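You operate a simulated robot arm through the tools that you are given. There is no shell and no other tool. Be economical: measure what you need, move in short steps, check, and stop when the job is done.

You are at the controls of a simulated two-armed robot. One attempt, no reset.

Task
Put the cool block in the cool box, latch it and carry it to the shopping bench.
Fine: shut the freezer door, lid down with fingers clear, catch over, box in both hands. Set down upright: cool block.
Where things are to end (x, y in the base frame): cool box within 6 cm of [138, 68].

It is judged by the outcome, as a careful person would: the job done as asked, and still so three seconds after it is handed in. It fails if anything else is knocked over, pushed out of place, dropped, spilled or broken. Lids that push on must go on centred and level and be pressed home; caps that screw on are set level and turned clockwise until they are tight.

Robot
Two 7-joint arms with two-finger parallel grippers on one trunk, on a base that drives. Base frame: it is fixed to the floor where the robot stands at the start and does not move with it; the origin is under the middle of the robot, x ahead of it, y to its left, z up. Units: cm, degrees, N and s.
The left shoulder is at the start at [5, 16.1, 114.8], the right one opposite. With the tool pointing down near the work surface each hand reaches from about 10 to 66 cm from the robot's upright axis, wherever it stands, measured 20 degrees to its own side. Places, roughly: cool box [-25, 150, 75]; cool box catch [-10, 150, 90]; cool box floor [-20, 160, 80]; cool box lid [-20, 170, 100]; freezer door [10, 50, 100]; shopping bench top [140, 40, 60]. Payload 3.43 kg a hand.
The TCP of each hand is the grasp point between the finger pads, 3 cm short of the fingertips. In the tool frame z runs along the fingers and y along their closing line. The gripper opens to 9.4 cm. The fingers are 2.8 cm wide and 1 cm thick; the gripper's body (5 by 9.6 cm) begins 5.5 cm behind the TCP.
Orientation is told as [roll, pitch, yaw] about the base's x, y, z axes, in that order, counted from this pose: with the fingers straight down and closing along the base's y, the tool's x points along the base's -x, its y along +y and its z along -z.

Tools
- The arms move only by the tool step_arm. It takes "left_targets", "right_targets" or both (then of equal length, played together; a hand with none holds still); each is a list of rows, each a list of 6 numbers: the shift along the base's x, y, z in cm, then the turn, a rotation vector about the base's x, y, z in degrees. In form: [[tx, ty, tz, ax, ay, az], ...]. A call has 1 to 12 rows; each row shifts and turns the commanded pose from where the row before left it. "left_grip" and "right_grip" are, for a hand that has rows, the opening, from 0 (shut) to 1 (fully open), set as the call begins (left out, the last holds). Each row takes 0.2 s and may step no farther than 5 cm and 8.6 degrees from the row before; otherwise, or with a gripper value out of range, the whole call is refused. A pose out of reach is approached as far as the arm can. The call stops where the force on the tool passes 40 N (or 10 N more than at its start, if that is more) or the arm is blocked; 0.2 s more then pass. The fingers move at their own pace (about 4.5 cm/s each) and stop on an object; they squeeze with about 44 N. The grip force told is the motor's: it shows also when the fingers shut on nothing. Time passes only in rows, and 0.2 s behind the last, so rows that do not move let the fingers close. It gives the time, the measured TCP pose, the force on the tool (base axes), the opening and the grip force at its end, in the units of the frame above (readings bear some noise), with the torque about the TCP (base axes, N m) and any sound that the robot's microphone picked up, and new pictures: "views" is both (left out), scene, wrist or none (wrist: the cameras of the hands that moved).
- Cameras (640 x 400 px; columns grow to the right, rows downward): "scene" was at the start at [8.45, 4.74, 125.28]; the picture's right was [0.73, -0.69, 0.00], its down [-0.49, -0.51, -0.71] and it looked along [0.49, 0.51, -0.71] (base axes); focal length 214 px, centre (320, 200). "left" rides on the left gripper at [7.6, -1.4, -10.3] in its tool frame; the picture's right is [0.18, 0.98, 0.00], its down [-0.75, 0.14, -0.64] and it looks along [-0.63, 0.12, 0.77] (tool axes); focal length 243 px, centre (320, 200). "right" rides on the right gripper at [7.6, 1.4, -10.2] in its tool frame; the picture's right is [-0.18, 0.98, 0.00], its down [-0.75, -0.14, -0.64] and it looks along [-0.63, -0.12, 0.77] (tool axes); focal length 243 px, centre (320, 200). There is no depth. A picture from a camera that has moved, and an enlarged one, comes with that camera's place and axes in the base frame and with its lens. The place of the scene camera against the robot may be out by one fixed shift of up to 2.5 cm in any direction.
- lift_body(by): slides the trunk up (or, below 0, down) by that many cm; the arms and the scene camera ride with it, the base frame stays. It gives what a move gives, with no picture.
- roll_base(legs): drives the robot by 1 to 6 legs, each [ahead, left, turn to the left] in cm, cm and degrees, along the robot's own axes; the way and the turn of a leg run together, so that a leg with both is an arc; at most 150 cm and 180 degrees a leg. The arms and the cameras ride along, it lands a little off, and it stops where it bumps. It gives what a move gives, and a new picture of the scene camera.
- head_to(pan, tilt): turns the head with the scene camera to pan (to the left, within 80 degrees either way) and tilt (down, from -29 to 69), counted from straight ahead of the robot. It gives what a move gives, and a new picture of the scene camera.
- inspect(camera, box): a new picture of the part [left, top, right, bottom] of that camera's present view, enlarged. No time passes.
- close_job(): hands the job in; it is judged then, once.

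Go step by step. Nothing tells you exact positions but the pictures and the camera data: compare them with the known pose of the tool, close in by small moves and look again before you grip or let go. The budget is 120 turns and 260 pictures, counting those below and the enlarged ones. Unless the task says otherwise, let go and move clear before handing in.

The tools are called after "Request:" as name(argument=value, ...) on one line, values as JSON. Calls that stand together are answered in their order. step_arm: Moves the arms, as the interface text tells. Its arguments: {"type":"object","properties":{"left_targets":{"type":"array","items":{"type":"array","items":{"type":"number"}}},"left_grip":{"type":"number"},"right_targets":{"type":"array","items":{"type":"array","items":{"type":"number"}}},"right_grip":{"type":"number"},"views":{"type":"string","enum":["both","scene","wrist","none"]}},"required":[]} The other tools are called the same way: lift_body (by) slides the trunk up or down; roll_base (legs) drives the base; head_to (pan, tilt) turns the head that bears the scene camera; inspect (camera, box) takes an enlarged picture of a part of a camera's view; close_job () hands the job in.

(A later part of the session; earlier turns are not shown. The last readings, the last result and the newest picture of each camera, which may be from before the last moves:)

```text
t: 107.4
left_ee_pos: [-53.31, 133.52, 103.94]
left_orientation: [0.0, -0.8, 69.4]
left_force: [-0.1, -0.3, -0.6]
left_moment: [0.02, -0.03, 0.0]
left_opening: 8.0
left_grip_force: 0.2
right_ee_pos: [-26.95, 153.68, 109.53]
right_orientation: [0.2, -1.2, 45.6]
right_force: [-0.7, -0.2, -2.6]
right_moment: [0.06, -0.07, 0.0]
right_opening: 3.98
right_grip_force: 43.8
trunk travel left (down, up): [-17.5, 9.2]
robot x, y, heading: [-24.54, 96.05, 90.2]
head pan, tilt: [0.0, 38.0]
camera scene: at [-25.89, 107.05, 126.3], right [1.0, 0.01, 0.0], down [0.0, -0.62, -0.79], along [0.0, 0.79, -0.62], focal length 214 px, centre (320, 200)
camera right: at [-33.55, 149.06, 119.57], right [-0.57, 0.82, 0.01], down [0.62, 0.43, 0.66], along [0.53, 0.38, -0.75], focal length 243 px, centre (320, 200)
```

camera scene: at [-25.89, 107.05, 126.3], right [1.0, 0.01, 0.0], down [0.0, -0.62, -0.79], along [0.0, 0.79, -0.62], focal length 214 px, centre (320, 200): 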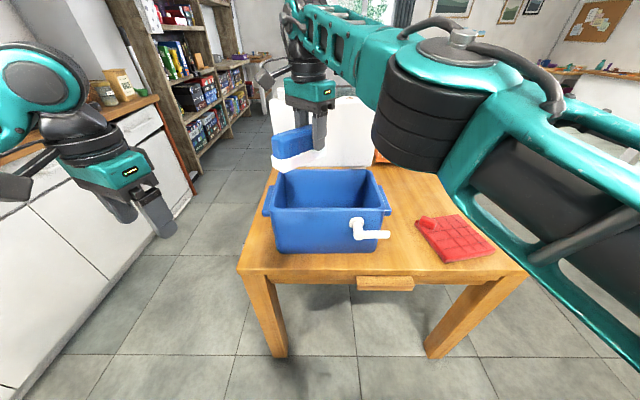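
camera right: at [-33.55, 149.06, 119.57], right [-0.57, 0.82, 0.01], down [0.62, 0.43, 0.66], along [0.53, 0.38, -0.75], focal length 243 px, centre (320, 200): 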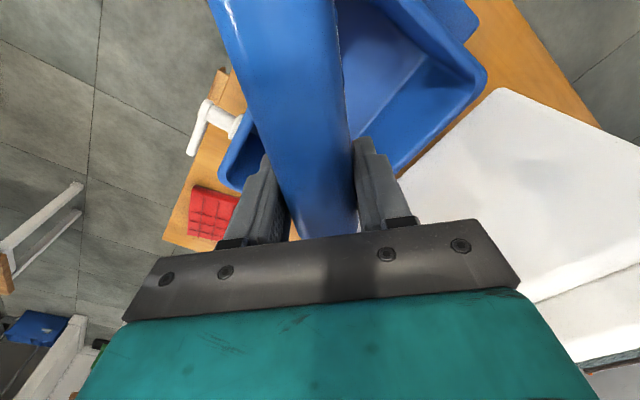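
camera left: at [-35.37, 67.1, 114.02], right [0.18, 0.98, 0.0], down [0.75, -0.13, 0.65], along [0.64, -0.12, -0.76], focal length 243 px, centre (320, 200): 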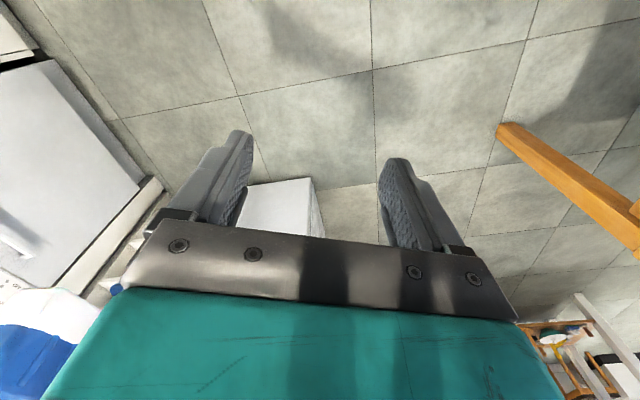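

The block is over the box. I'll centre it (TCP to about (-21.5, 156)) and lower it inside to just above the floor.

Request:
step_arm(right_targets=[[2.7, 1.2, 0, 0, 0, 0], [2.7, 1.2, 0, 0, 1, 0], [0, 0, -3.5, 0, 0, 0], [0, 0, -3.5, 0, 0, 0], [0, 0, -3.5, 0, 0, 0]])

Request:
inspect(camera="scene", box=[230, 80, 430, 260])

```text
t: 108.6
left_ee_pos: [-53.23, 133.53, 103.82]
left_orientation: [-0.1, -0.8, 69.5]
left_force: [-0.2, -0.2, -0.6]
left_moment: [-0.03, -0.01, -0.02]
left_opening: 8.0
left_grip_force: 0.0
right_ee_pos: [-21.98, 157.45, 100.29]
right_orientation: [0.8, -0.2, 45.5]
right_force: [0.1, 0.7, -2.4]
right_moment: [0.06, -0.07, -0.01]
right_opening: 4.0
right_grip_force: 44.5
right hand out of reach, approached as far as the arm can: row 3, 4, 5
trunk travel left (down, up): [-17.5, 9.2]
robot x, y, heading: [-24.38, 95.27, 90.5]
head pan, tilt: [0.0, 38.0]
camera scene: at [-25.79, 107.18, 126.28], right [1.0, 0.01, 0.0], down [0.0, -0.62, -0.79], along [0.0, 0.79, -0.62], focal length 214 px, centre (320, 200)
camera right: at [-28.37, 152.77, 110.49], right [-0.57, 0.82, 0.02], down [0.63, 0.43, 0.64], along [0.52, 0.38, -0.77], focal length 243 px, centre (320, 200)
```

scene: 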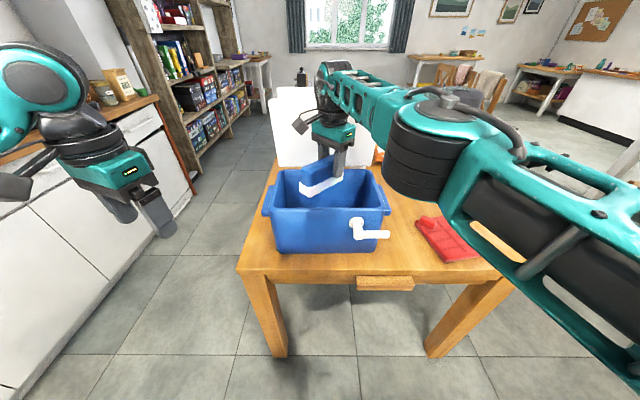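
right: 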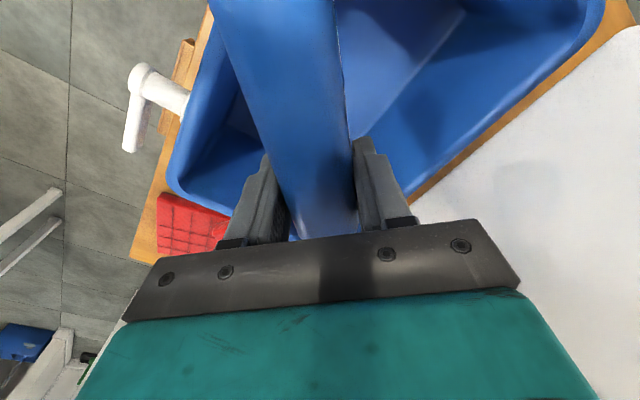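

```text
2.22 times, centred on (330, 170) of scene
camera zoom: at [-25.79, 107.18, 126.28], right [1.0, 0.01, 0.0], down [0.0, -0.62, -0.79], along [0.0, 0.79, -0.62], focal length 477 px, centre (298, 267)
```

zoom: 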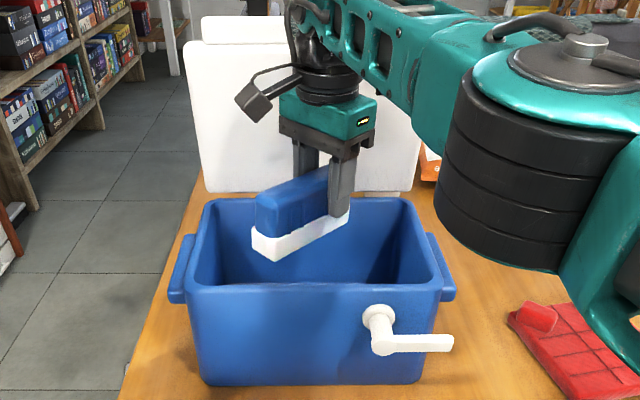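

The arm is at its reach, so I'll drive 5 cm closer while drawing the hand back the same amount first.

Request:
step_arm(right_targets=[[0, -3, 0, 0, 0, 0], [0, -3, 0, 0, 0, 0]], views="none")

Request:
roll_base(legs=[[5, 0, 0]])

Request:
step_arm(right_targets=[[0.2, -0.2, -2.5, -0.7, 0, 0], [0, 0, -3, 0, 0, 0], [0, 0, -3, 0, 0, 0], [0, 0, -3, 0, 0, 0]])

Request:
inspect(camera="scene", box=[230, 80, 430, 260])

```text
t: 109.2
left_ee_pos: [-53.22, 133.53, 103.89]
left_orientation: [0.0, -0.8, 69.5]
left_force: [-0.6, -0.5, 0.2]
left_moment: [0.01, 0.01, 0.0]
left_opening: 7.99
left_grip_force: 0.0
right_ee_pos: [-22.03, 157.35, 100.28]
right_orientation: [0.9, -0.3, 45.5]
right_force: [0.1, 0.0, -3.4]
right_moment: [0.05, -0.08, 0.02]
right_opening: 4.01
right_grip_force: 44.7
right hand out of reach, approached as far as the arm can: row 1, 2
trunk travel left (down, up): [-17.5, 9.2]
robot x, y, heading: [-24.29, 95.62, 90.0]
head pan, tilt: [0.0, 38.0]
```

```text
t: 110.1
left_ee_pos: [-53.2, 138.54, 103.82]
left_orientation: [0.0, -0.9, 69.5]
left_force: [0.1, 0.4, 0.1]
left_moment: [-0.03, -0.01, 0.0]
left_opening: 8.02
left_grip_force: 0.1
right_ee_pos: [-21.92, 162.4, 100.43]
right_orientation: [0.9, -0.4, 45.5]
right_force: [0.3, -3.3, -3.1]
right_moment: [0.43, -0.08, 0.06]
right_opening: 4.0
right_grip_force: 43.3
trunk travel left (down, up): [-17.5, 9.2]
robot x, y, heading: [-24.56, 100.86, 90.5]
head pan, tilt: [0.0, 38.0]
camera scene: at [-25.8, 112.08, 126.3], right [1.0, 0.0, 0.0], down [0.0, -0.62, -0.79], along [0.0, 0.79, -0.62], focal length 214 px, centre (320, 200)
```

scene: 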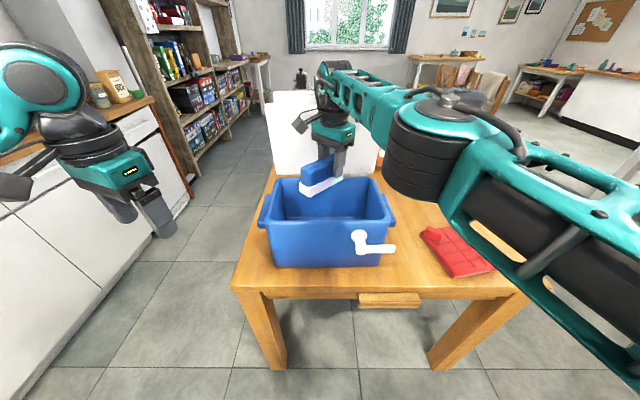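

```text
t: 111.1
left_ee_pos: [-53.25, 138.71, 103.91]
left_orientation: [0.0, -0.8, 69.5]
left_force: [-0.3, 0.6, -0.3]
left_moment: [-0.01, 0.02, 0.02]
left_opening: 7.98
left_grip_force: 0.1
right_ee_pos: [-21.6, 162.05, 88.77]
right_orientation: [0.4, 0.1, 45.5]
right_force: [-0.3, 0.5, -4.1]
right_moment: [0.04, -0.08, 0.0]
right_opening: 4.02
right_grip_force: 44.3
trunk travel left (down, up): [-17.5, 9.2]
robot x, y, heading: [-24.52, 100.78, 90.3]
head pan, tilt: [0.0, 38.0]
camera scene: at [-25.78, 112.13, 126.29], right [1.0, 0.0, 0.0], down [0.0, -0.62, -0.79], along [0.0, 0.79, -0.62], focal length 214 px, centre (320, 200)
camera right: at [-28.03, 157.57, 99.17], right [-0.57, 0.82, 0.01], down [0.63, 0.43, 0.64], along [0.52, 0.37, -0.77], focal length 243 px, centre (320, 200)
```

scene: 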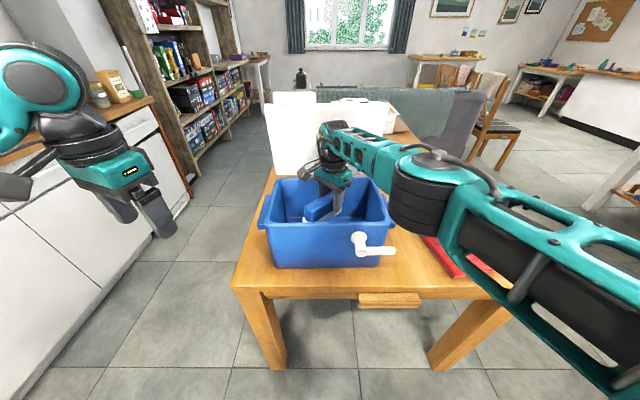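
right: 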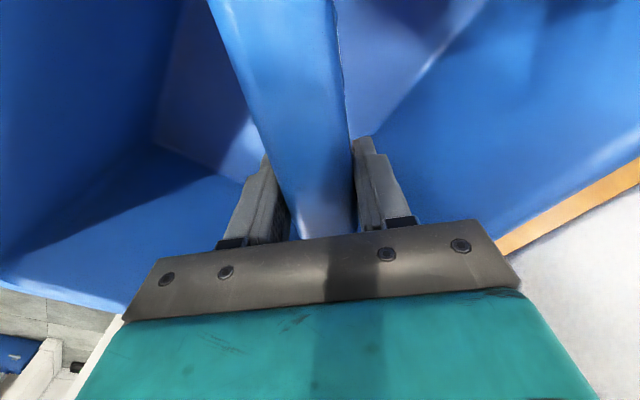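

```text
2.22 times, centred on (330, 170) of scene
camera zoom: at [-25.78, 112.13, 126.29], right [1.0, 0.0, 0.0], down [0.0, -0.62, -0.79], along [0.0, 0.79, -0.62], focal length 477 px, centre (298, 267)
```

zoom: 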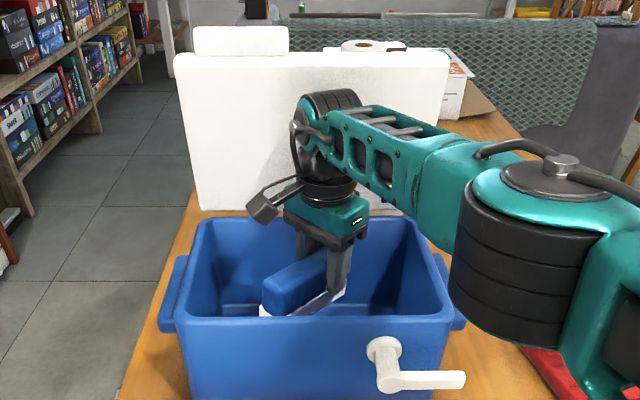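

The draw-back hadn't taken effect, so the hand rode 5 cm too far back, though only with light contact and the box hasn't moved. I'll bring it to the middle of the box and then lower gently.

Request:
step_arm(right_targets=[[0, -2.5, 1, 0, 0, 0], [0, -2.5, 0, 0, 0, 0], [0, 0, -1, 0, 0, 0], [0, 0, -1, 0, 0, 0], [0, 0, -0.7, 0, 0, 0]])

Request:
inspect(camera="scene", box=[230, 80, 430, 260])

```text
t: 112.3
left_ee_pos: [-53.18, 138.61, 103.77]
left_orientation: [-0.1, -0.7, 69.5]
left_force: [-0.2, -0.7, -0.7]
left_moment: [-0.01, 0.04, 0.01]
left_opening: 7.99
left_grip_force: 0.0
right_ee_pos: [-21.73, 157.26, 87.04]
right_orientation: [0.4, 0.1, 45.3]
right_force: [0.1, 6.9, -1.6]
right_moment: [0.3, -0.05, -0.35]
right_opening: 4.02
right_grip_force: 43.6
trunk travel left (down, up): [-17.5, 9.2]
robot x, y, heading: [-24.33, 100.94, 90.1]
head pan, tilt: [0.0, 38.0]
camera scene: at [-25.8, 112.15, 126.29], right [1.0, 0.0, 0.0], down [0.0, -0.62, -0.79], along [0.0, 0.79, -0.62], focal length 214 px, centre (320, 200)
camera right: at [-28.13, 152.69, 97.46], right [-0.57, 0.82, 0.01], down [0.63, 0.44, 0.64], along [0.52, 0.37, -0.77], focal length 243 px, centre (320, 200)
```

scene: 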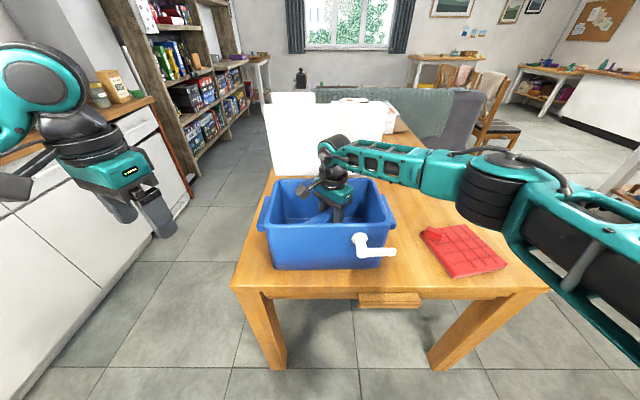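
right: 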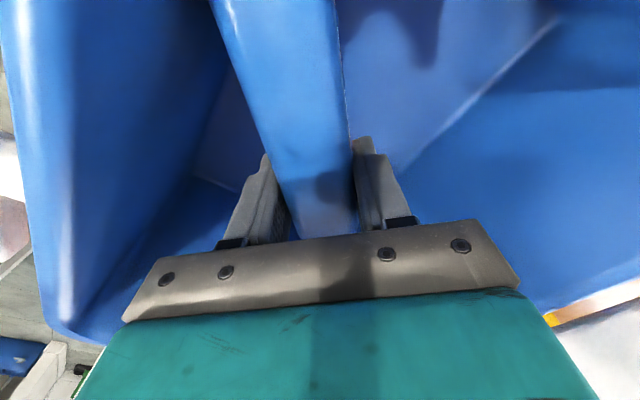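

```text
2.22 times, centred on (330, 170) of scene
camera zoom: at [-25.8, 112.15, 126.29], right [1.0, 0.0, 0.0], down [0.0, -0.62, -0.79], along [0.0, 0.79, -0.62], focal length 477 px, centre (298, 267)
```

zoom: 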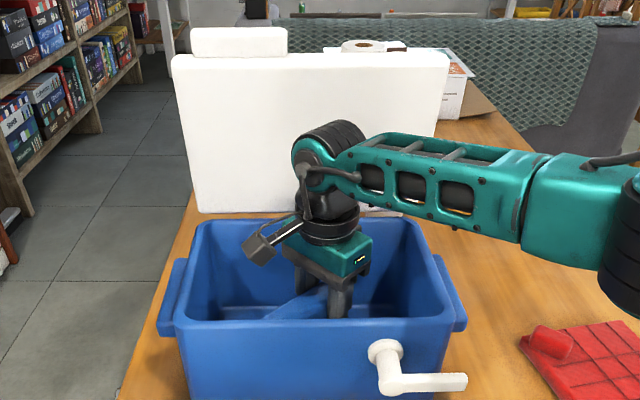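

The block's near end lightly touches the front wall, so the inside runs a bit further back than I reckoned. I'll shift back 2 cm and lower to the floor.

Request:
step_arm(right_targets=[[0, 1, 0, 0, 0, 0], [0, 1, 0, 0, 0, 0], [0, 0, -0.5, 0, 0, 0], [0, 0, -0.5, 0, 0, 0], [0, 0, -0.5, 0, 0, 0]], views="wrist")

```text
t: 113.5
left_ee_pos: [-53.22, 138.63, 103.84]
left_orientation: [0.0, -0.9, 69.6]
left_force: [0.2, -0.2, -0.9]
left_moment: [-0.01, -0.04, 0.01]
left_opening: 7.99
left_grip_force: 0.0
right_ee_pos: [-21.76, 159.16, 85.55]
right_orientation: [0.5, 0.2, 45.3]
right_force: [-0.5, 0.1, -2.8]
right_moment: [0.05, -0.07, -0.01]
right_opening: 4.01
right_grip_force: 44.2
trunk travel left (down, up): [-17.5, 9.2]
robot x, y, heading: [-24.51, 100.62, 90.4]
head pan, tilt: [0.0, 38.0]
camera right: at [-28.17, 154.63, 95.97], right [-0.57, 0.82, 0.01], down [0.63, 0.44, 0.64], along [0.52, 0.37, -0.77], focal length 243 px, centre (320, 200)
```

right: 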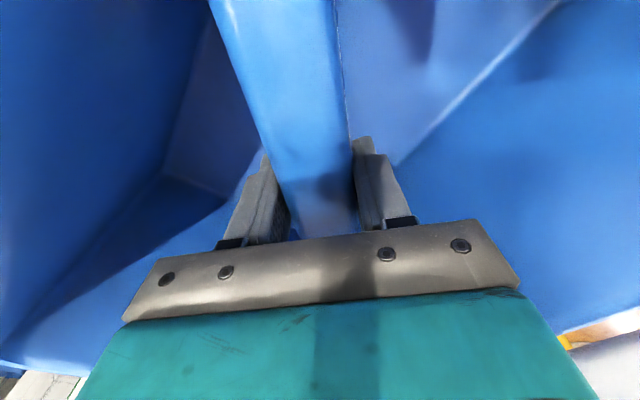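

No floor contact yet and no side force. I'll keep lowering in small steps until it bears.

Request:
step_arm(right_targets=[[0, 0, -0.5, 0, 0, 0], [0, 0, -0.5, 0, 0, 0], [0, 0, -0.4, 0, 0, 0]], views="none")

```text
t: 114.3
left_ee_pos: [-53.08, 138.47, 103.83]
left_orientation: [0.0, -0.8, 69.5]
left_force: [0.4, 0.0, 0.0]
left_moment: [0.04, -0.02, 0.03]
left_opening: 7.97
left_grip_force: 0.0
right_ee_pos: [-21.79, 159.14, 84.31]
right_orientation: [0.3, 0.1, 45.4]
right_force: [0.8, -1.4, -2.7]
right_moment: [0.05, -0.07, -0.02]
right_opening: 4.0
right_grip_force: 44.4
trunk travel left (down, up): [-17.5, 9.2]
robot x, y, heading: [-24.82, 100.22, 90.0]
head pan, tilt: [0.0, 38.0]
```

Request:
step_arm(right_targets=[[0, 0, -0.4, 0, 0, 0], [0, 0, -0.4, 0, 0, 0], [0, 0, -0.4, 0, 0, 0]], views="none")

Request:
inspect(camera="scene", box=[230, 80, 430, 260])

```text
t: 115.1
left_ee_pos: [-53.17, 138.61, 103.84]
left_orientation: [0.0, -0.9, 69.4]
left_force: [-0.2, 0.0, 0.3]
left_moment: [0.0, -0.03, 0.02]
left_opening: 7.99
left_grip_force: 0.1
right_ee_pos: [-21.77, 159.11, 83.08]
right_orientation: [0.6, 0.0, 45.3]
right_force: [-0.3, 0.9, -2.9]
right_moment: [0.08, -0.08, -0.02]
right_opening: 4.03
right_grip_force: 43.7
trunk travel left (down, up): [-17.5, 9.2]
robot x, y, heading: [-24.33, 100.27, 90.3]
head pan, tilt: [0.0, 38.0]
```

```text
2.22 times, centred on (330, 170) of scene
camera zoom: at [-25.8, 112.1, 126.3], right [1.0, 0.0, 0.0], down [0.0, -0.62, -0.79], along [0.0, 0.79, -0.62], focal length 477 px, centre (298, 267)
```

zoom: 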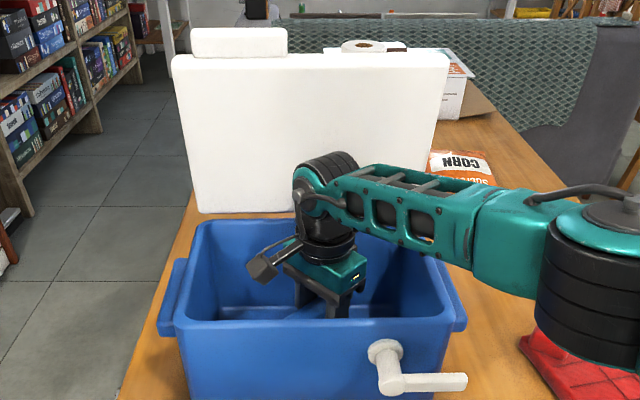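

Request:
step_arm(right_targets=[[0, 0, -0.4, 0, 0, 0], [0, 0, -0.4, 0, 0, 0], [0, 0, -0.4, 0, 0, 0], [0, 0, -0.4, 0, 0, 0]], views="none")

```text
t: 116.1
left_ee_pos: [-53.2, 138.4, 104.06]
left_orientation: [0.2, -1.0, 69.5]
left_force: [0.2, 0.5, -0.8]
left_moment: [0.04, 0.03, -0.01]
left_opening: 7.97
left_grip_force: 0.0
right_ee_pos: [-21.94, 159.2, 82.03]
right_orientation: [0.8, 0.0, 45.5]
right_force: [-1.0, -4.5, 27.3]
right_moment: [0.18, -0.97, -0.21]
right_opening: 4.07
right_grip_force: 44.5
trunk travel left (down, up): [-17.5, 9.2]
robot x, y, heading: [-24.48, 100.43, 90.5]
head pan, tilt: [0.0, 38.0]
```

The block bears on the floor at TCP z ≈ 82. I'll ease off, open and lift straight out.

Request:
step_arm(right_targets=[[0, 0, 0.3, 0, 0, 0], [0, 0, 0, 0, 0, 0]], views="none")

Request:
step_arm(right_targets=[[0, 0, 0, 0, 0, 0], [0, 0, 0, 0, 0, 0], [0, 0, 0, 0, 0, 0], [0, 0, 2, 0, 0, 0], [0, 0, 4, 0, 0, 0], [0, 0, 4, 0, 0, 0], [0, 0, 4, 0, 0, 0], [0, 0, 4, 0, 0, 0], [0, 0, 4, 0, 0, 0]], right_grip=0.75)

```text
t: 116.7
left_ee_pos: [-53.22, 138.34, 103.91]
left_orientation: [-0.1, -1.1, 69.5]
left_force: [0.9, -0.1, 0.7]
left_moment: [0.0, 0.0, -0.04]
left_opening: 7.98
left_grip_force: 0.0
right_ee_pos: [-21.82, 159.17, 81.97]
right_orientation: [0.6, 0.1, 45.5]
right_force: [-3.0, 0.3, 18.5]
right_moment: [0.34, -0.52, 0.03]
right_opening: 4.02
right_grip_force: 44.6
trunk travel left (down, up): [-17.5, 9.2]
robot x, y, heading: [-24.54, 100.98, 90.5]
head pan, tilt: [0.0, 38.0]
```

```text
t: 118.7
left_ee_pos: [-53.25, 138.49, 103.95]
left_orientation: [0.0, -1.0, 69.4]
left_force: [0.6, -0.6, -0.3]
left_moment: [0.0, -0.03, 0.01]
left_opening: 8.01
left_grip_force: 0.1
right_ee_pos: [-21.98, 159.01, 103.96]
right_orientation: [0.4, 0.1, 45.5]
right_force: [0.1, -1.1, 0.0]
right_moment: [-0.01, -0.05, 0.01]
right_opening: 7.05
right_grip_force: 0.1
trunk travel left (down, up): [-17.5, 9.2]
robot x, y, heading: [-24.36, 100.35, 90.2]
head pan, tilt: [0.0, 38.0]
camera scene: at [-25.82, 112.04, 126.3], right [1.0, 0.0, 0.0], down [0.0, -0.62, -0.79], along [0.0, 0.79, -0.62], focal length 214 px, centre (320, 200)
camera right: at [-28.35, 154.59, 114.23], right [-0.57, 0.82, 0.01], down [0.63, 0.44, 0.64], along [0.52, 0.37, -0.77], focal length 243 px, centre (320, 200)
```

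scene: 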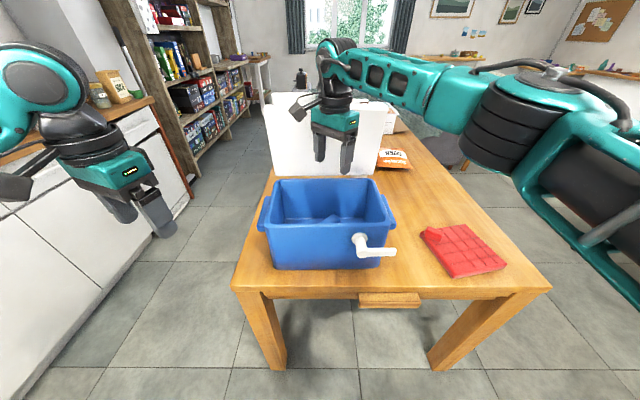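
right: 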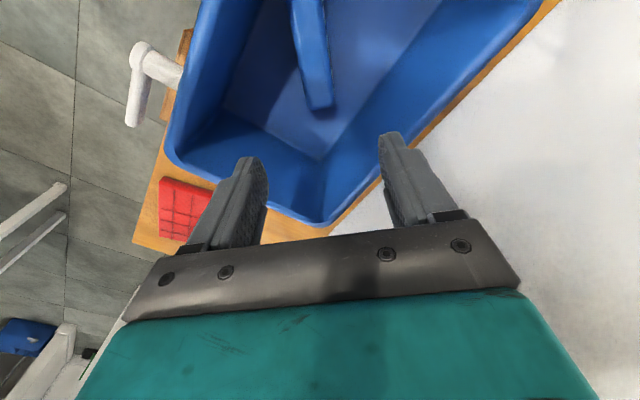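

The block is in. I'll check that it stands upright and look at the lid and catch.

Request:
inspect(camera="right", box=[150, 0, 470, 200])

Request:
inspect(camera="scene", box=[240, 80, 420, 280])

```text
2.00 times, centred on (310, 100) of right
camera zoom: at [-28.35, 154.59, 114.23], right [-0.57, 0.82, 0.01], down [0.63, 0.44, 0.64], along [0.52, 0.37, -0.77], focal length 485 px, centre (340, 400)
```

zoom: 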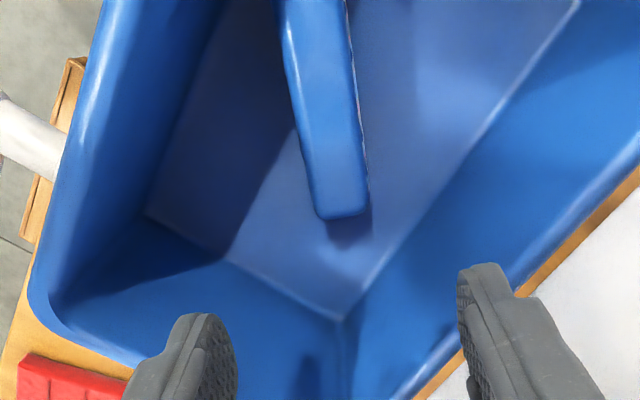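

```text
2.00 times, centred on (330, 180) of scene
camera zoom: at [-25.82, 112.04, 126.3], right [1.0, 0.0, 0.0], down [0.0, -0.62, -0.79], along [0.0, 0.79, -0.62], focal length 429 px, centre (300, 240)
```

zoom: 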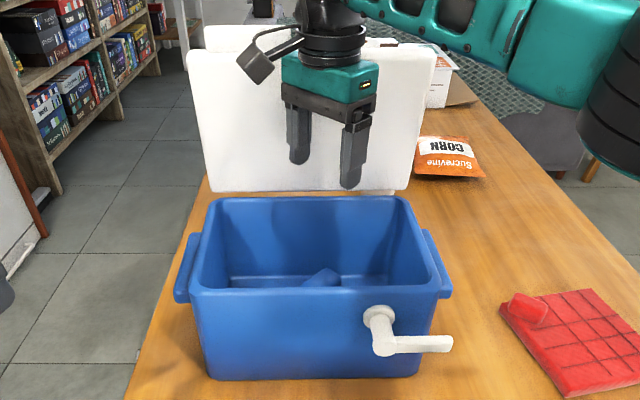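

The block stands upright in the box. The lid stands about vertical at y ≈ 167 (the scene camera seems to read some 2.5 cm short ahead of me). I'll raise the trunk, square the right hand and look at the lid's top edge from above.

Request:
lift_body(by=9)

Request:
step_arm(right_targets=[[0, -1, 3, 0, 0, 7.5], [0, -1, 3, 0, 0, 7.5], [0, -1, 3, 0, 0, 7.5], [0, -1, 3, 0, 0, 7.5], [0, -1, 0, 0, 0, 7.5], [0, 0, 0, 0, 0, 7]], right_grip=1)

```text
t: 120.0
left_ee_pos: [-53.05, 138.57, 112.8]
left_orientation: [0.0, -0.8, 69.4]
left_force: [-0.7, 0.1, -0.2]
left_moment: [0.01, -0.01, 0.0]
left_opening: 7.99
left_grip_force: 0.1
right_ee_pos: [-21.89, 159.16, 112.84]
right_orientation: [0.4, 0.1, 45.4]
right_force: [-0.3, 0.4, -0.2]
right_moment: [0.02, -0.04, 0.01]
right_opening: 7.05
right_grip_force: 0.0
trunk travel left (down, up): [-26.5, 0.2]
robot x, y, heading: [-24.33, 100.89, 90.3]
head pan, tilt: [0.0, 38.0]
```

```text
t: 121.3
left_ee_pos: [-53.21, 138.66, 112.97]
left_orientation: [-0.1, -0.9, 69.4]
left_force: [-0.7, -0.1, -0.2]
left_moment: [0.02, 0.0, 0.01]
left_opening: 8.02
left_grip_force: 0.0
right_ee_pos: [-21.89, 153.95, 125.0]
right_orientation: [0.3, 0.1, 90.0]
right_force: [-0.4, 0.1, 0.0]
right_moment: [0.0, -0.02, -0.02]
right_opening: 9.39
right_grip_force: 0.0
trunk travel left (down, up): [-26.5, 0.2]
robot x, y, heading: [-24.77, 100.65, 90.3]
head pan, tilt: [0.0, 38.0]
camera scene: at [-25.82, 112.07, 135.3], right [1.0, 0.0, 0.0], down [0.0, -0.62, -0.79], along [0.0, 0.79, -0.62], focal length 214 px, centre (320, 200)
camera right: at [-23.29, 146.45, 135.33], right [-0.98, 0.18, 0.01], down [0.15, 0.76, 0.64], along [0.11, 0.63, -0.77], focal length 243 px, centre (320, 200)
```

scene: 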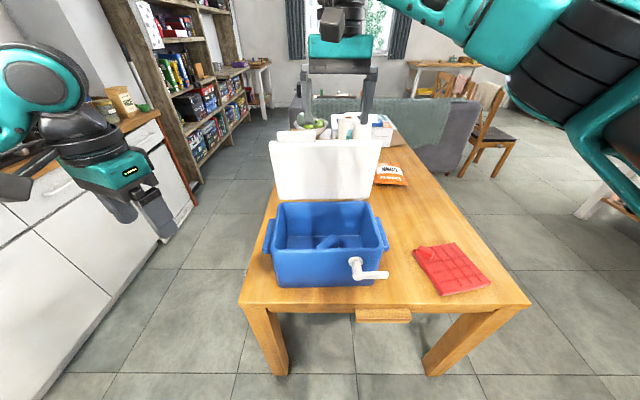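
right: 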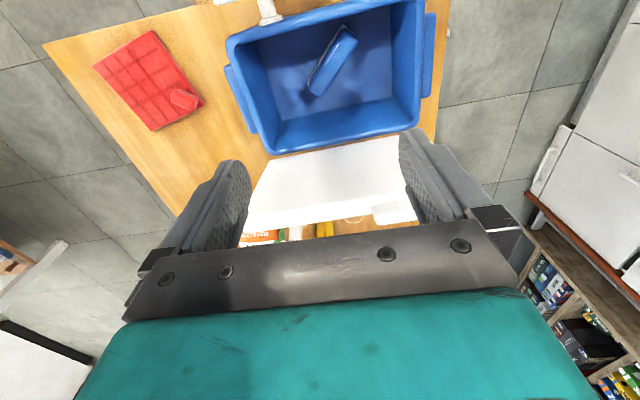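

From above I can see the box, block, lid and its tab clearly. To pinch the lid's top edge the right hand must turn so that it closes fore-and-aft; I'll try turning it that way.

Request:
step_arm(right_targets=[[0, 0, 0, 0, 0, -8.2], [0, 0, 0, 0, 0, -8.2], [0, 0, 0, 0, 0, -8.2], [0, 0, 0, 0, 0, -8.2], [0, 0, 0, 0, 0, -8.2], [0, 0, 0, 0, 0, -8.2], [0, 0, 0, 0, 0, -8.2], [0, 0, 0, 0, 0, -8.2], [0, 0, 0, 0, 0, -8.2], [0, 0, 0, 0, 0, -8.2], [0, 0, 0, 0, 0, -8]])

```text
t: 123.8
left_ee_pos: [-53.21, 138.62, 112.96]
left_orientation: [0.0, -1.0, 69.5]
left_force: [0.3, -0.2, -0.1]
left_moment: [-0.02, -0.02, -0.03]
left_opening: 7.98
left_grip_force: 0.1
right_ee_pos: [-21.96, 154.13, 124.8]
right_orientation: [0.5, 0.1, -0.2]
right_force: [-0.3, 0.1, -0.8]
right_moment: [-0.02, 0.02, -0.01]
right_opening: 9.4
right_grip_force: 0.1
trunk travel left (down, up): [-26.5, 0.2]
robot x, y, heading: [-24.54, 100.35, 90.3]
head pan, tilt: [0.0, 38.0]
camera scene: at [-25.8, 112.07, 135.3], right [1.0, 0.0, 0.0], down [0.0, -0.62, -0.79], along [0.0, 0.79, -0.62], focal length 214 px, centre (320, 200)
camera right: at [-29.61, 155.47, 135.17], right [0.19, 0.98, 0.01], down [0.75, -0.15, 0.64], along [0.63, -0.12, -0.77], focal length 243 px, centre (320, 200)
```

scene: 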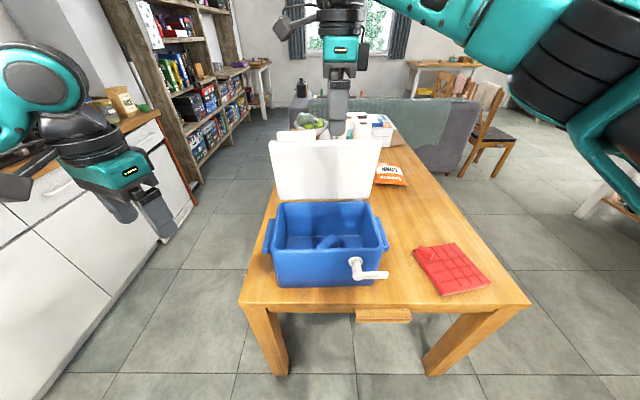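
right: 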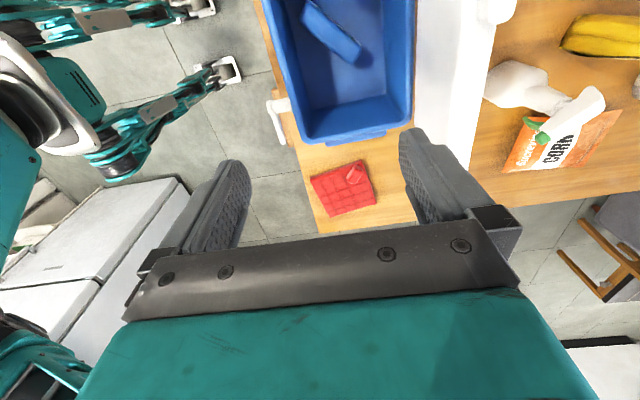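

The turn works. I'll enlarge this view to measure the lid's top edge and what stands behind it.

Request:
inspect(camera="right", box=[340, 0, 640, 190])

Request:
inspect(camera="scene", box=[240, 80, 420, 220])

```text
2.11 times, centred on (490, 95) of right
camera zoom: at [-29.61, 155.47, 135.17], right [0.19, 0.98, 0.01], down [0.75, -0.15, 0.64], along [0.63, -0.12, -0.77], focal length 511 px, centre (-38, 421)
```

zoom: 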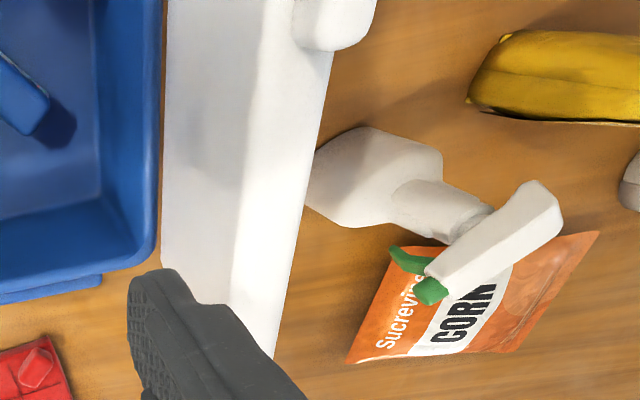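

```text
2.86 times, centred on (330, 150) of scene
camera zoom: at [-25.8, 112.07, 135.3], right [1.0, 0.0, 0.0], down [0.0, -0.62, -0.79], along [0.0, 0.79, -0.62], focal length 613 px, centre (291, 343)
```

zoom: 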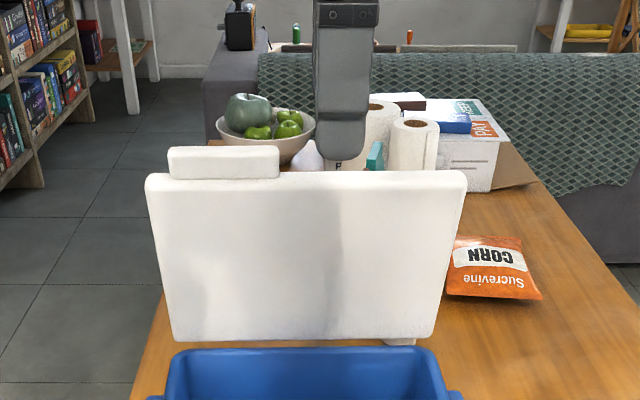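

The lid's top edge is at about y 165–168, z 113, with free space behind it. I'll move in 5 cm, straddle the edge and grip it.

Request:
roll_base(legs=[[5, 0, 0]])

Request:
step_arm(right_targets=[[0, 3.7, 0, 0, 0, 0], [0, 3.7, 0, 0, 0, 0]], views="both")

```text
t: 124.7
left_ee_pos: [-53.18, 143.63, 112.81]
left_orientation: [-0.1, -0.8, 69.5]
left_force: [-0.5, -0.5, 0.7]
left_moment: [-0.03, 0.02, -0.04]
left_opening: 7.99
left_grip_force: 0.1
right_ee_pos: [-21.83, 159.21, 124.7]
right_orientation: [0.3, 0.1, -0.2]
right_force: [0.6, 0.4, 0.5]
right_moment: [0.03, -0.02, -0.01]
right_opening: 9.38
right_grip_force: 0.0
trunk travel left (down, up): [-26.5, 0.2]
robot x, y, heading: [-24.6, 105.37, 90.1]
head pan, tilt: [0.0, 38.0]
camera scene: at [-25.8, 117.13, 135.28], right [1.0, 0.0, 0.0], down [0.0, -0.62, -0.79], along [0.0, 0.79, -0.62], focal length 214 px, centre (320, 200)
```

scene: 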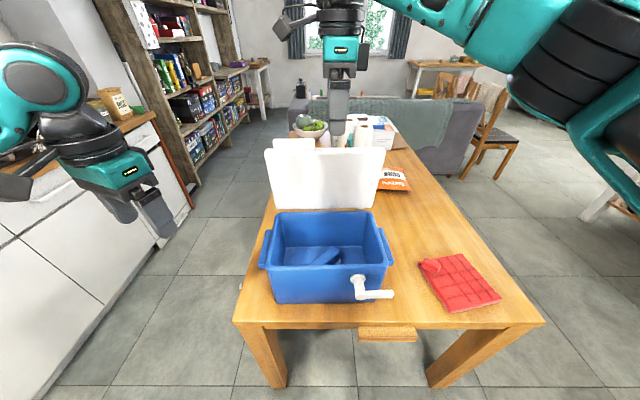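

```text
t: 125.3
left_ee_pos: [-53.0, 143.49, 113.0]
left_orientation: [0.2, -0.7, 69.4]
left_force: [1.0, -0.7, -0.3]
left_moment: [0.01, 0.07, 0.0]
left_opening: 7.98
left_grip_force: 0.1
right_ee_pos: [-20.91, 164.2, 123.98]
right_orientation: [0.4, 0.2, 0.0]
right_force: [0.7, 0.5, -0.4]
right_moment: [-0.04, 0.05, -0.04]
right_opening: 9.39
right_grip_force: 0.0
right hand out of reach, approached as far as the arm can: row 2
trunk travel left (down, up): [-26.5, 0.2]
robot x, y, heading: [-24.63, 105.68, 90.0]
head pan, tilt: [0.0, 38.0]
camera scene: at [-25.59, 117.03, 135.3], right [1.0, 0.0, 0.0], down [0.0, -0.62, -0.79], along [0.0, 0.79, -0.62], focal length 214 px, centre (320, 200)
camera right: at [-28.57, 165.55, 134.37], right [0.19, 0.98, 0.01], down [0.76, -0.15, 0.64], along [0.63, -0.11, -0.77], focal length 243 px, centre (320, 200)
```

scene: 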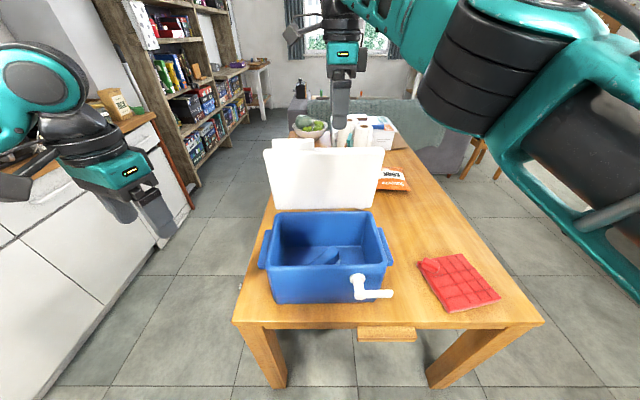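
right: 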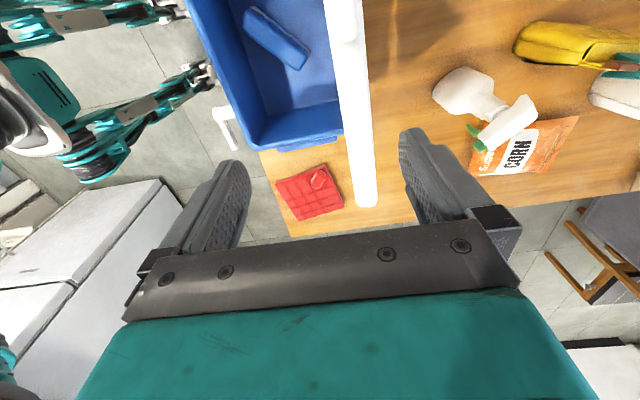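

The lid edge is 2.8 cm ahead of the hand's middle. I'll roll 3 cm forward and come down over it.

Request:
roll_base(legs=[[2.8, 0, 0]])

Request:
step_arm(right_targets=[[0, 0, -4, 0, 0, 0], [0, 0, -4, 0, 0, 0], [0, 0, -2.5, 0, 0, 0]], views="both")

```text
t: 126.1
left_ee_pos: [-53.2, 146.53, 112.96]
left_orientation: [0.0, -0.8, 69.5]
left_force: [-0.4, 0.6, -0.8]
left_moment: [-0.04, -0.01, 0.0]
left_opening: 7.97
left_grip_force: 0.0
right_ee_pos: [-21.09, 167.05, 123.97]
right_orientation: [0.5, 0.0, -0.1]
right_force: [-0.1, 0.5, -0.2]
right_moment: [-0.03, 0.04, 0.01]
right_opening: 9.38
right_grip_force: 0.1
trunk travel left (down, up): [-26.5, 0.2]
robot x, y, heading: [-24.44, 108.49, 90.2]
head pan, tilt: [0.0, 38.0]
camera scene: at [-25.8, 119.92, 135.29], right [1.0, 0.0, 0.0], down [0.0, -0.62, -0.79], along [0.0, 0.79, -0.62], focal length 214 px, centre (320, 200)
```

scene: 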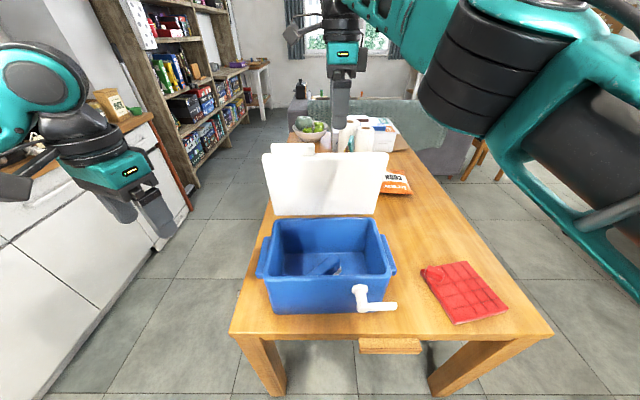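

```text
t: 126.9
left_ee_pos: [-53.19, 146.3, 112.83]
left_orientation: [0.0, -0.7, 69.4]
left_force: [0.7, 0.1, -0.8]
left_moment: [-0.01, -0.04, 0.02]
left_opening: 7.99
left_grip_force: 0.1
right_ee_pos: [-21.14, 166.96, 113.4]
right_orientation: [0.4, 0.1, -0.1]
right_force: [0.1, 0.5, -0.3]
right_moment: [0.02, 0.02, -0.03]
right_opening: 9.4
right_grip_force: 0.0
trunk travel left (down, up): [-26.5, 0.2]
robot x, y, heading: [-24.59, 108.49, 90.2]
head pan, tilt: [0.0, 38.0]
camera scene: at [-25.79, 119.83, 135.3], right [1.0, 0.0, 0.0], down [0.0, -0.62, -0.79], along [0.0, 0.79, -0.62], focal length 214 px, centre (320, 200)
camera right: at [-28.78, 168.37, 123.78], right [0.19, 0.98, 0.01], down [0.75, -0.15, 0.64], along [0.63, -0.11, -0.77], focal length 243 px, centre (320, 200)
```

scene: 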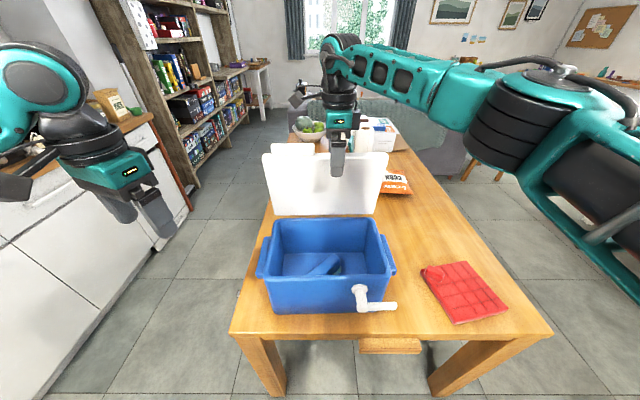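
right: 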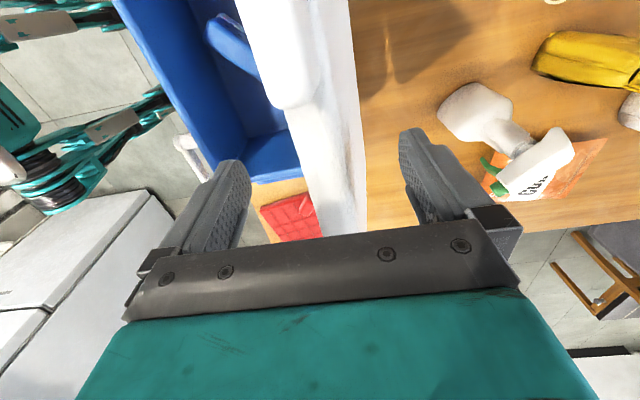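

The lid edge is between the fingers. I'll close on it lightly centred and check.

Request:
step_arm(right_targets=[[0, 0, 0, 0, 0, 0], [0, 0, 0, 0, 0, 0], [0, 0, 0, 0, 0, 0], [0, 0, 0, 0, 0, 0], [0, 0, 0, 0, 0, 0]], right_grip=0.1, views="both")

```text
t: 128.1
left_ee_pos: [-53.16, 146.27, 112.88]
left_orientation: [0.1, -0.9, 69.4]
left_force: [0.3, -0.7, 0.0]
left_moment: [0.03, 0.02, -0.04]
left_opening: 7.98
left_grip_force: 0.0
right_ee_pos: [-21.04, 167.02, 113.66]
right_orientation: [0.6, 0.0, 0.0]
right_force: [0.1, 2.2, -0.6]
right_moment: [0.73, -0.02, 0.97]
right_opening: 2.93
right_grip_force: 37.8
trunk travel left (down, up): [-26.5, 0.2]
robot x, y, heading: [-24.73, 108.22, 90.2]
head pan, tilt: [0.0, 38.0]
camera scene: at [-25.79, 119.84, 135.3], right [1.0, 0.0, 0.0], down [0.0, -0.62, -0.79], along [0.0, 0.79, -0.62], focal length 214 px, centre (320, 200)
camera right: at [-28.77, 168.39, 123.86], right [0.18, 0.98, 0.01], down [0.75, -0.15, 0.64], along [0.63, -0.11, -0.77], focal length 243 px, centre (320, 200)
```

scene: 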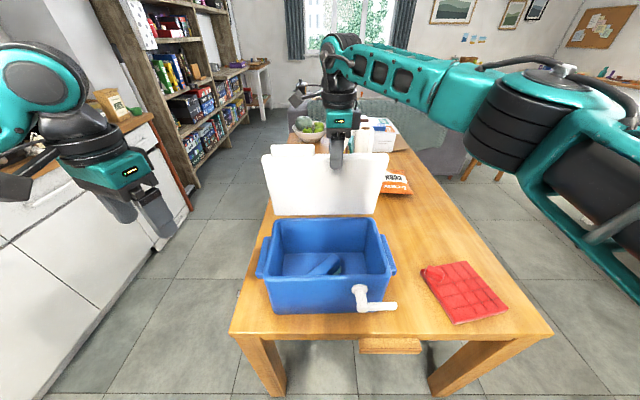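
right: 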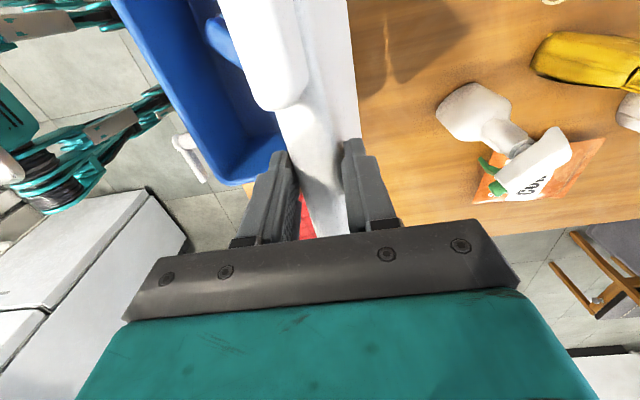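

Gripped (2.9 cm thick). I'll swing the lid forward about its hinge in small steps and watch the forces.

Request:
step_arm(right_targets=[[0, -1.63, -0.07, 5, 0, 0], [0, -1.62, -0.21, 5, 0, 0], [0, -1.59, -0.36, 5, 0, 0], [0, -1.55, -0.49, 5, 0, 0]], views="scene")

```text
t: 129.1
left_ee_pos: [-53.23, 146.24, 112.85]
left_orientation: [-0.1, -0.9, 69.4]
left_force: [-0.2, 0.1, 0.7]
left_moment: [0.0, -0.04, 0.04]
left_opening: 7.99
left_grip_force: 0.1
right_ee_pos: [-21.15, 160.68, 112.36]
right_orientation: [20.4, 0.2, -0.2]
right_force: [-0.1, 2.4, 4.2]
right_moment: [0.96, -0.22, -0.5]
right_opening: 2.68
right_grip_force: 44.0
trunk travel left (down, up): [-26.5, 0.2]
robot x, y, heading: [-24.5, 108.4, 89.8]
head pan, tilt: [0.0, 38.0]
camera scene: at [-25.82, 119.79, 135.31], right [1.0, 0.0, 0.0], down [0.0, -0.62, -0.79], along [0.0, 0.79, -0.62], focal length 214 px, centre (320, 200)
```

scene: 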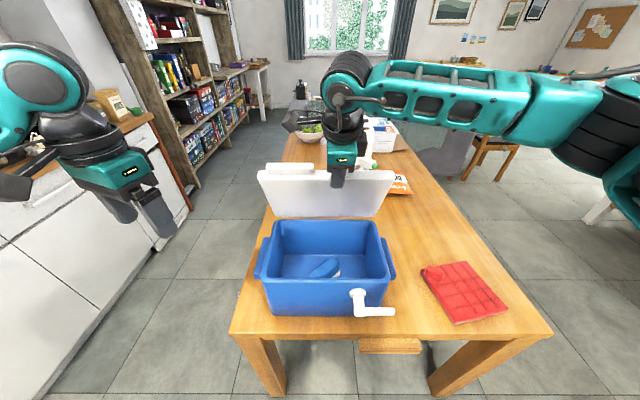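

Very smooth. On to about 50°.

Request:
step_arm(right_targets=[[0, -1.51, -0.62, 5, 0, 0], [0, -1.45, -0.75, 5, 0, 0], [0, -1.38, -0.88, 5, 0, 0], [0, -1.29, -0.99, 5, 0, 0], [0, -1.2, -1.1, 5, 0, 0], [0, -1.1, -1.2, 5, 0, 0]], views="scene")

```text
t: 130.5
left_ee_pos: [-53.19, 146.16, 113.05]
left_orientation: [0.2, -1.0, 69.4]
left_force: [1.3, 0.4, -0.1]
left_moment: [-0.03, -0.02, 0.0]
left_opening: 7.98
left_grip_force: 0.0
right_ee_pos: [-21.2, 152.39, 106.77]
right_orientation: [50.5, 0.2, 0.0]
right_force: [-5.3, -6.9, 5.3]
right_moment: [0.04, -0.75, -0.44]
right_opening: 2.56
right_grip_force: 44.2
trunk travel left (down, up): [-26.5, 0.2]
robot x, y, heading: [-24.54, 108.49, 90.0]
head pan, tilt: [0.0, 38.0]
camera scene: at [-25.81, 119.6, 135.33], right [1.0, 0.0, 0.0], down [0.0, -0.61, -0.79], along [0.0, 0.79, -0.61], focal length 214 px, centre (320, 200)
```

scene: 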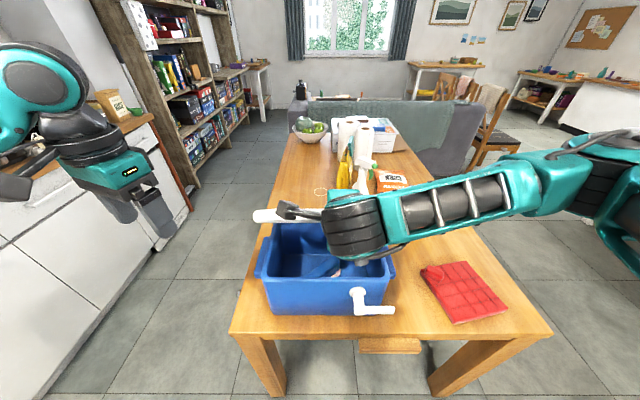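

Still gentle. I'll go on to 65° as far as the arm allows.

Request:
step_arm(right_targets=[[0, -0.99, -1.29, 5, 0, 0], [0, -0.88, -1.37, 5, 0, 0], [0, -0.76, -1.45, 5, 0, 0]], views="scene")

```text
t: 131.3
left_ee_pos: [-53.16, 146.33, 112.84]
left_orientation: [0.0, -0.8, 69.4]
left_force: [-0.5, 0.3, -0.4]
left_moment: [0.0, -0.02, 0.02]
left_opening: 7.99
left_grip_force: 0.1
right_ee_pos: [-21.15, 150.09, 102.51]
right_orientation: [65.2, 0.0, 0.2]
right_force: [-3.4, -1.3, -0.4]
right_moment: [-1.56, -0.19, -0.09]
right_opening: 2.57
right_grip_force: 43.8
trunk travel left (down, up): [-26.5, 0.2]
robot x, y, heading: [-24.32, 108.35, 90.1]
head pan, tilt: [0.0, 38.0]
camera scene: at [-25.86, 119.87, 135.27], right [1.0, 0.0, 0.0], down [0.0, -0.62, -0.79], along [0.0, 0.79, -0.62], focal length 214 px, centre (320, 200)
```

scene: 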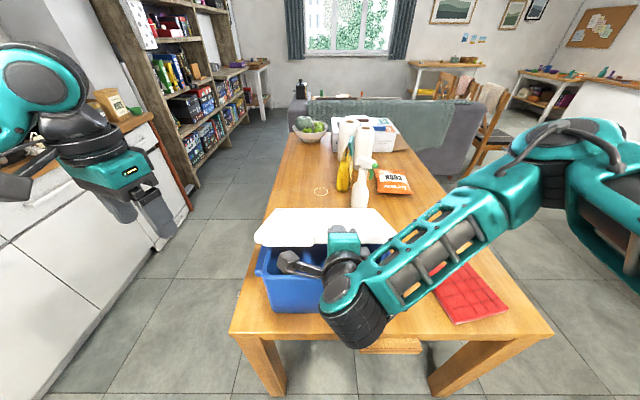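

The lid is at 65° and under control. Two more steps to about 75°.

Request:
step_arm(right_targets=[[0, -0.63, -1.52, 5, 0, 0], [0, -0.49, -1.56, 5, 0, 0]], views="both")

```text
t: 131.9
left_ee_pos: [-53.1, 146.41, 112.8]
left_orientation: [-0.1, -0.8, 69.5]
left_force: [0.0, -0.8, -0.1]
left_moment: [0.0, 0.0, 0.02]
left_opening: 8.0
left_grip_force: 0.1
right_ee_pos: [-21.08, 148.82, 99.66]
right_orientation: [75.4, 0.1, 0.1]
right_force: [-2.1, -3.1, 0.0]
right_moment: [-1.49, -0.69, -0.23]
right_opening: 2.63
right_grip_force: 44.4
trunk travel left (down, up): [-26.5, 0.2]
robot x, y, heading: [-24.47, 108.2, 90.2]
head pan, tilt: [0.0, 38.0]
camera scene: at [-25.82, 119.87, 135.29], right [1.0, 0.0, 0.0], down [0.0, -0.62, -0.79], along [0.0, 0.79, -0.62], focal length 214 px, centre (320, 200)
camera right: at [-28.79, 139.31, 103.66], right [0.18, 0.25, 0.95], down [0.76, -0.65, 0.02], along [0.63, 0.71, -0.31], focal length 243 px, centre (320, 200)
```

scene: 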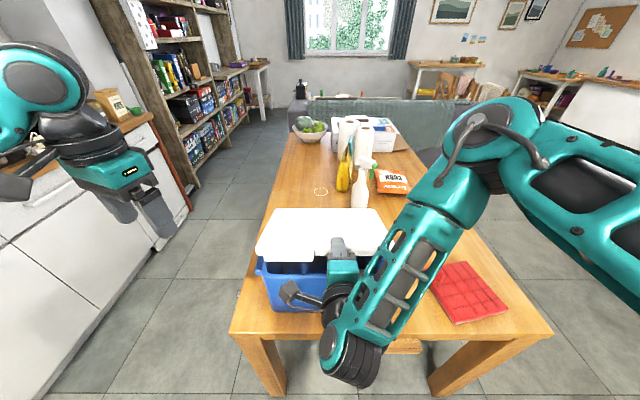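
right: 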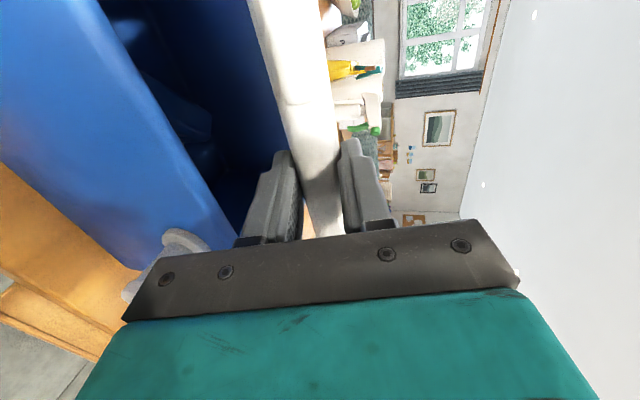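

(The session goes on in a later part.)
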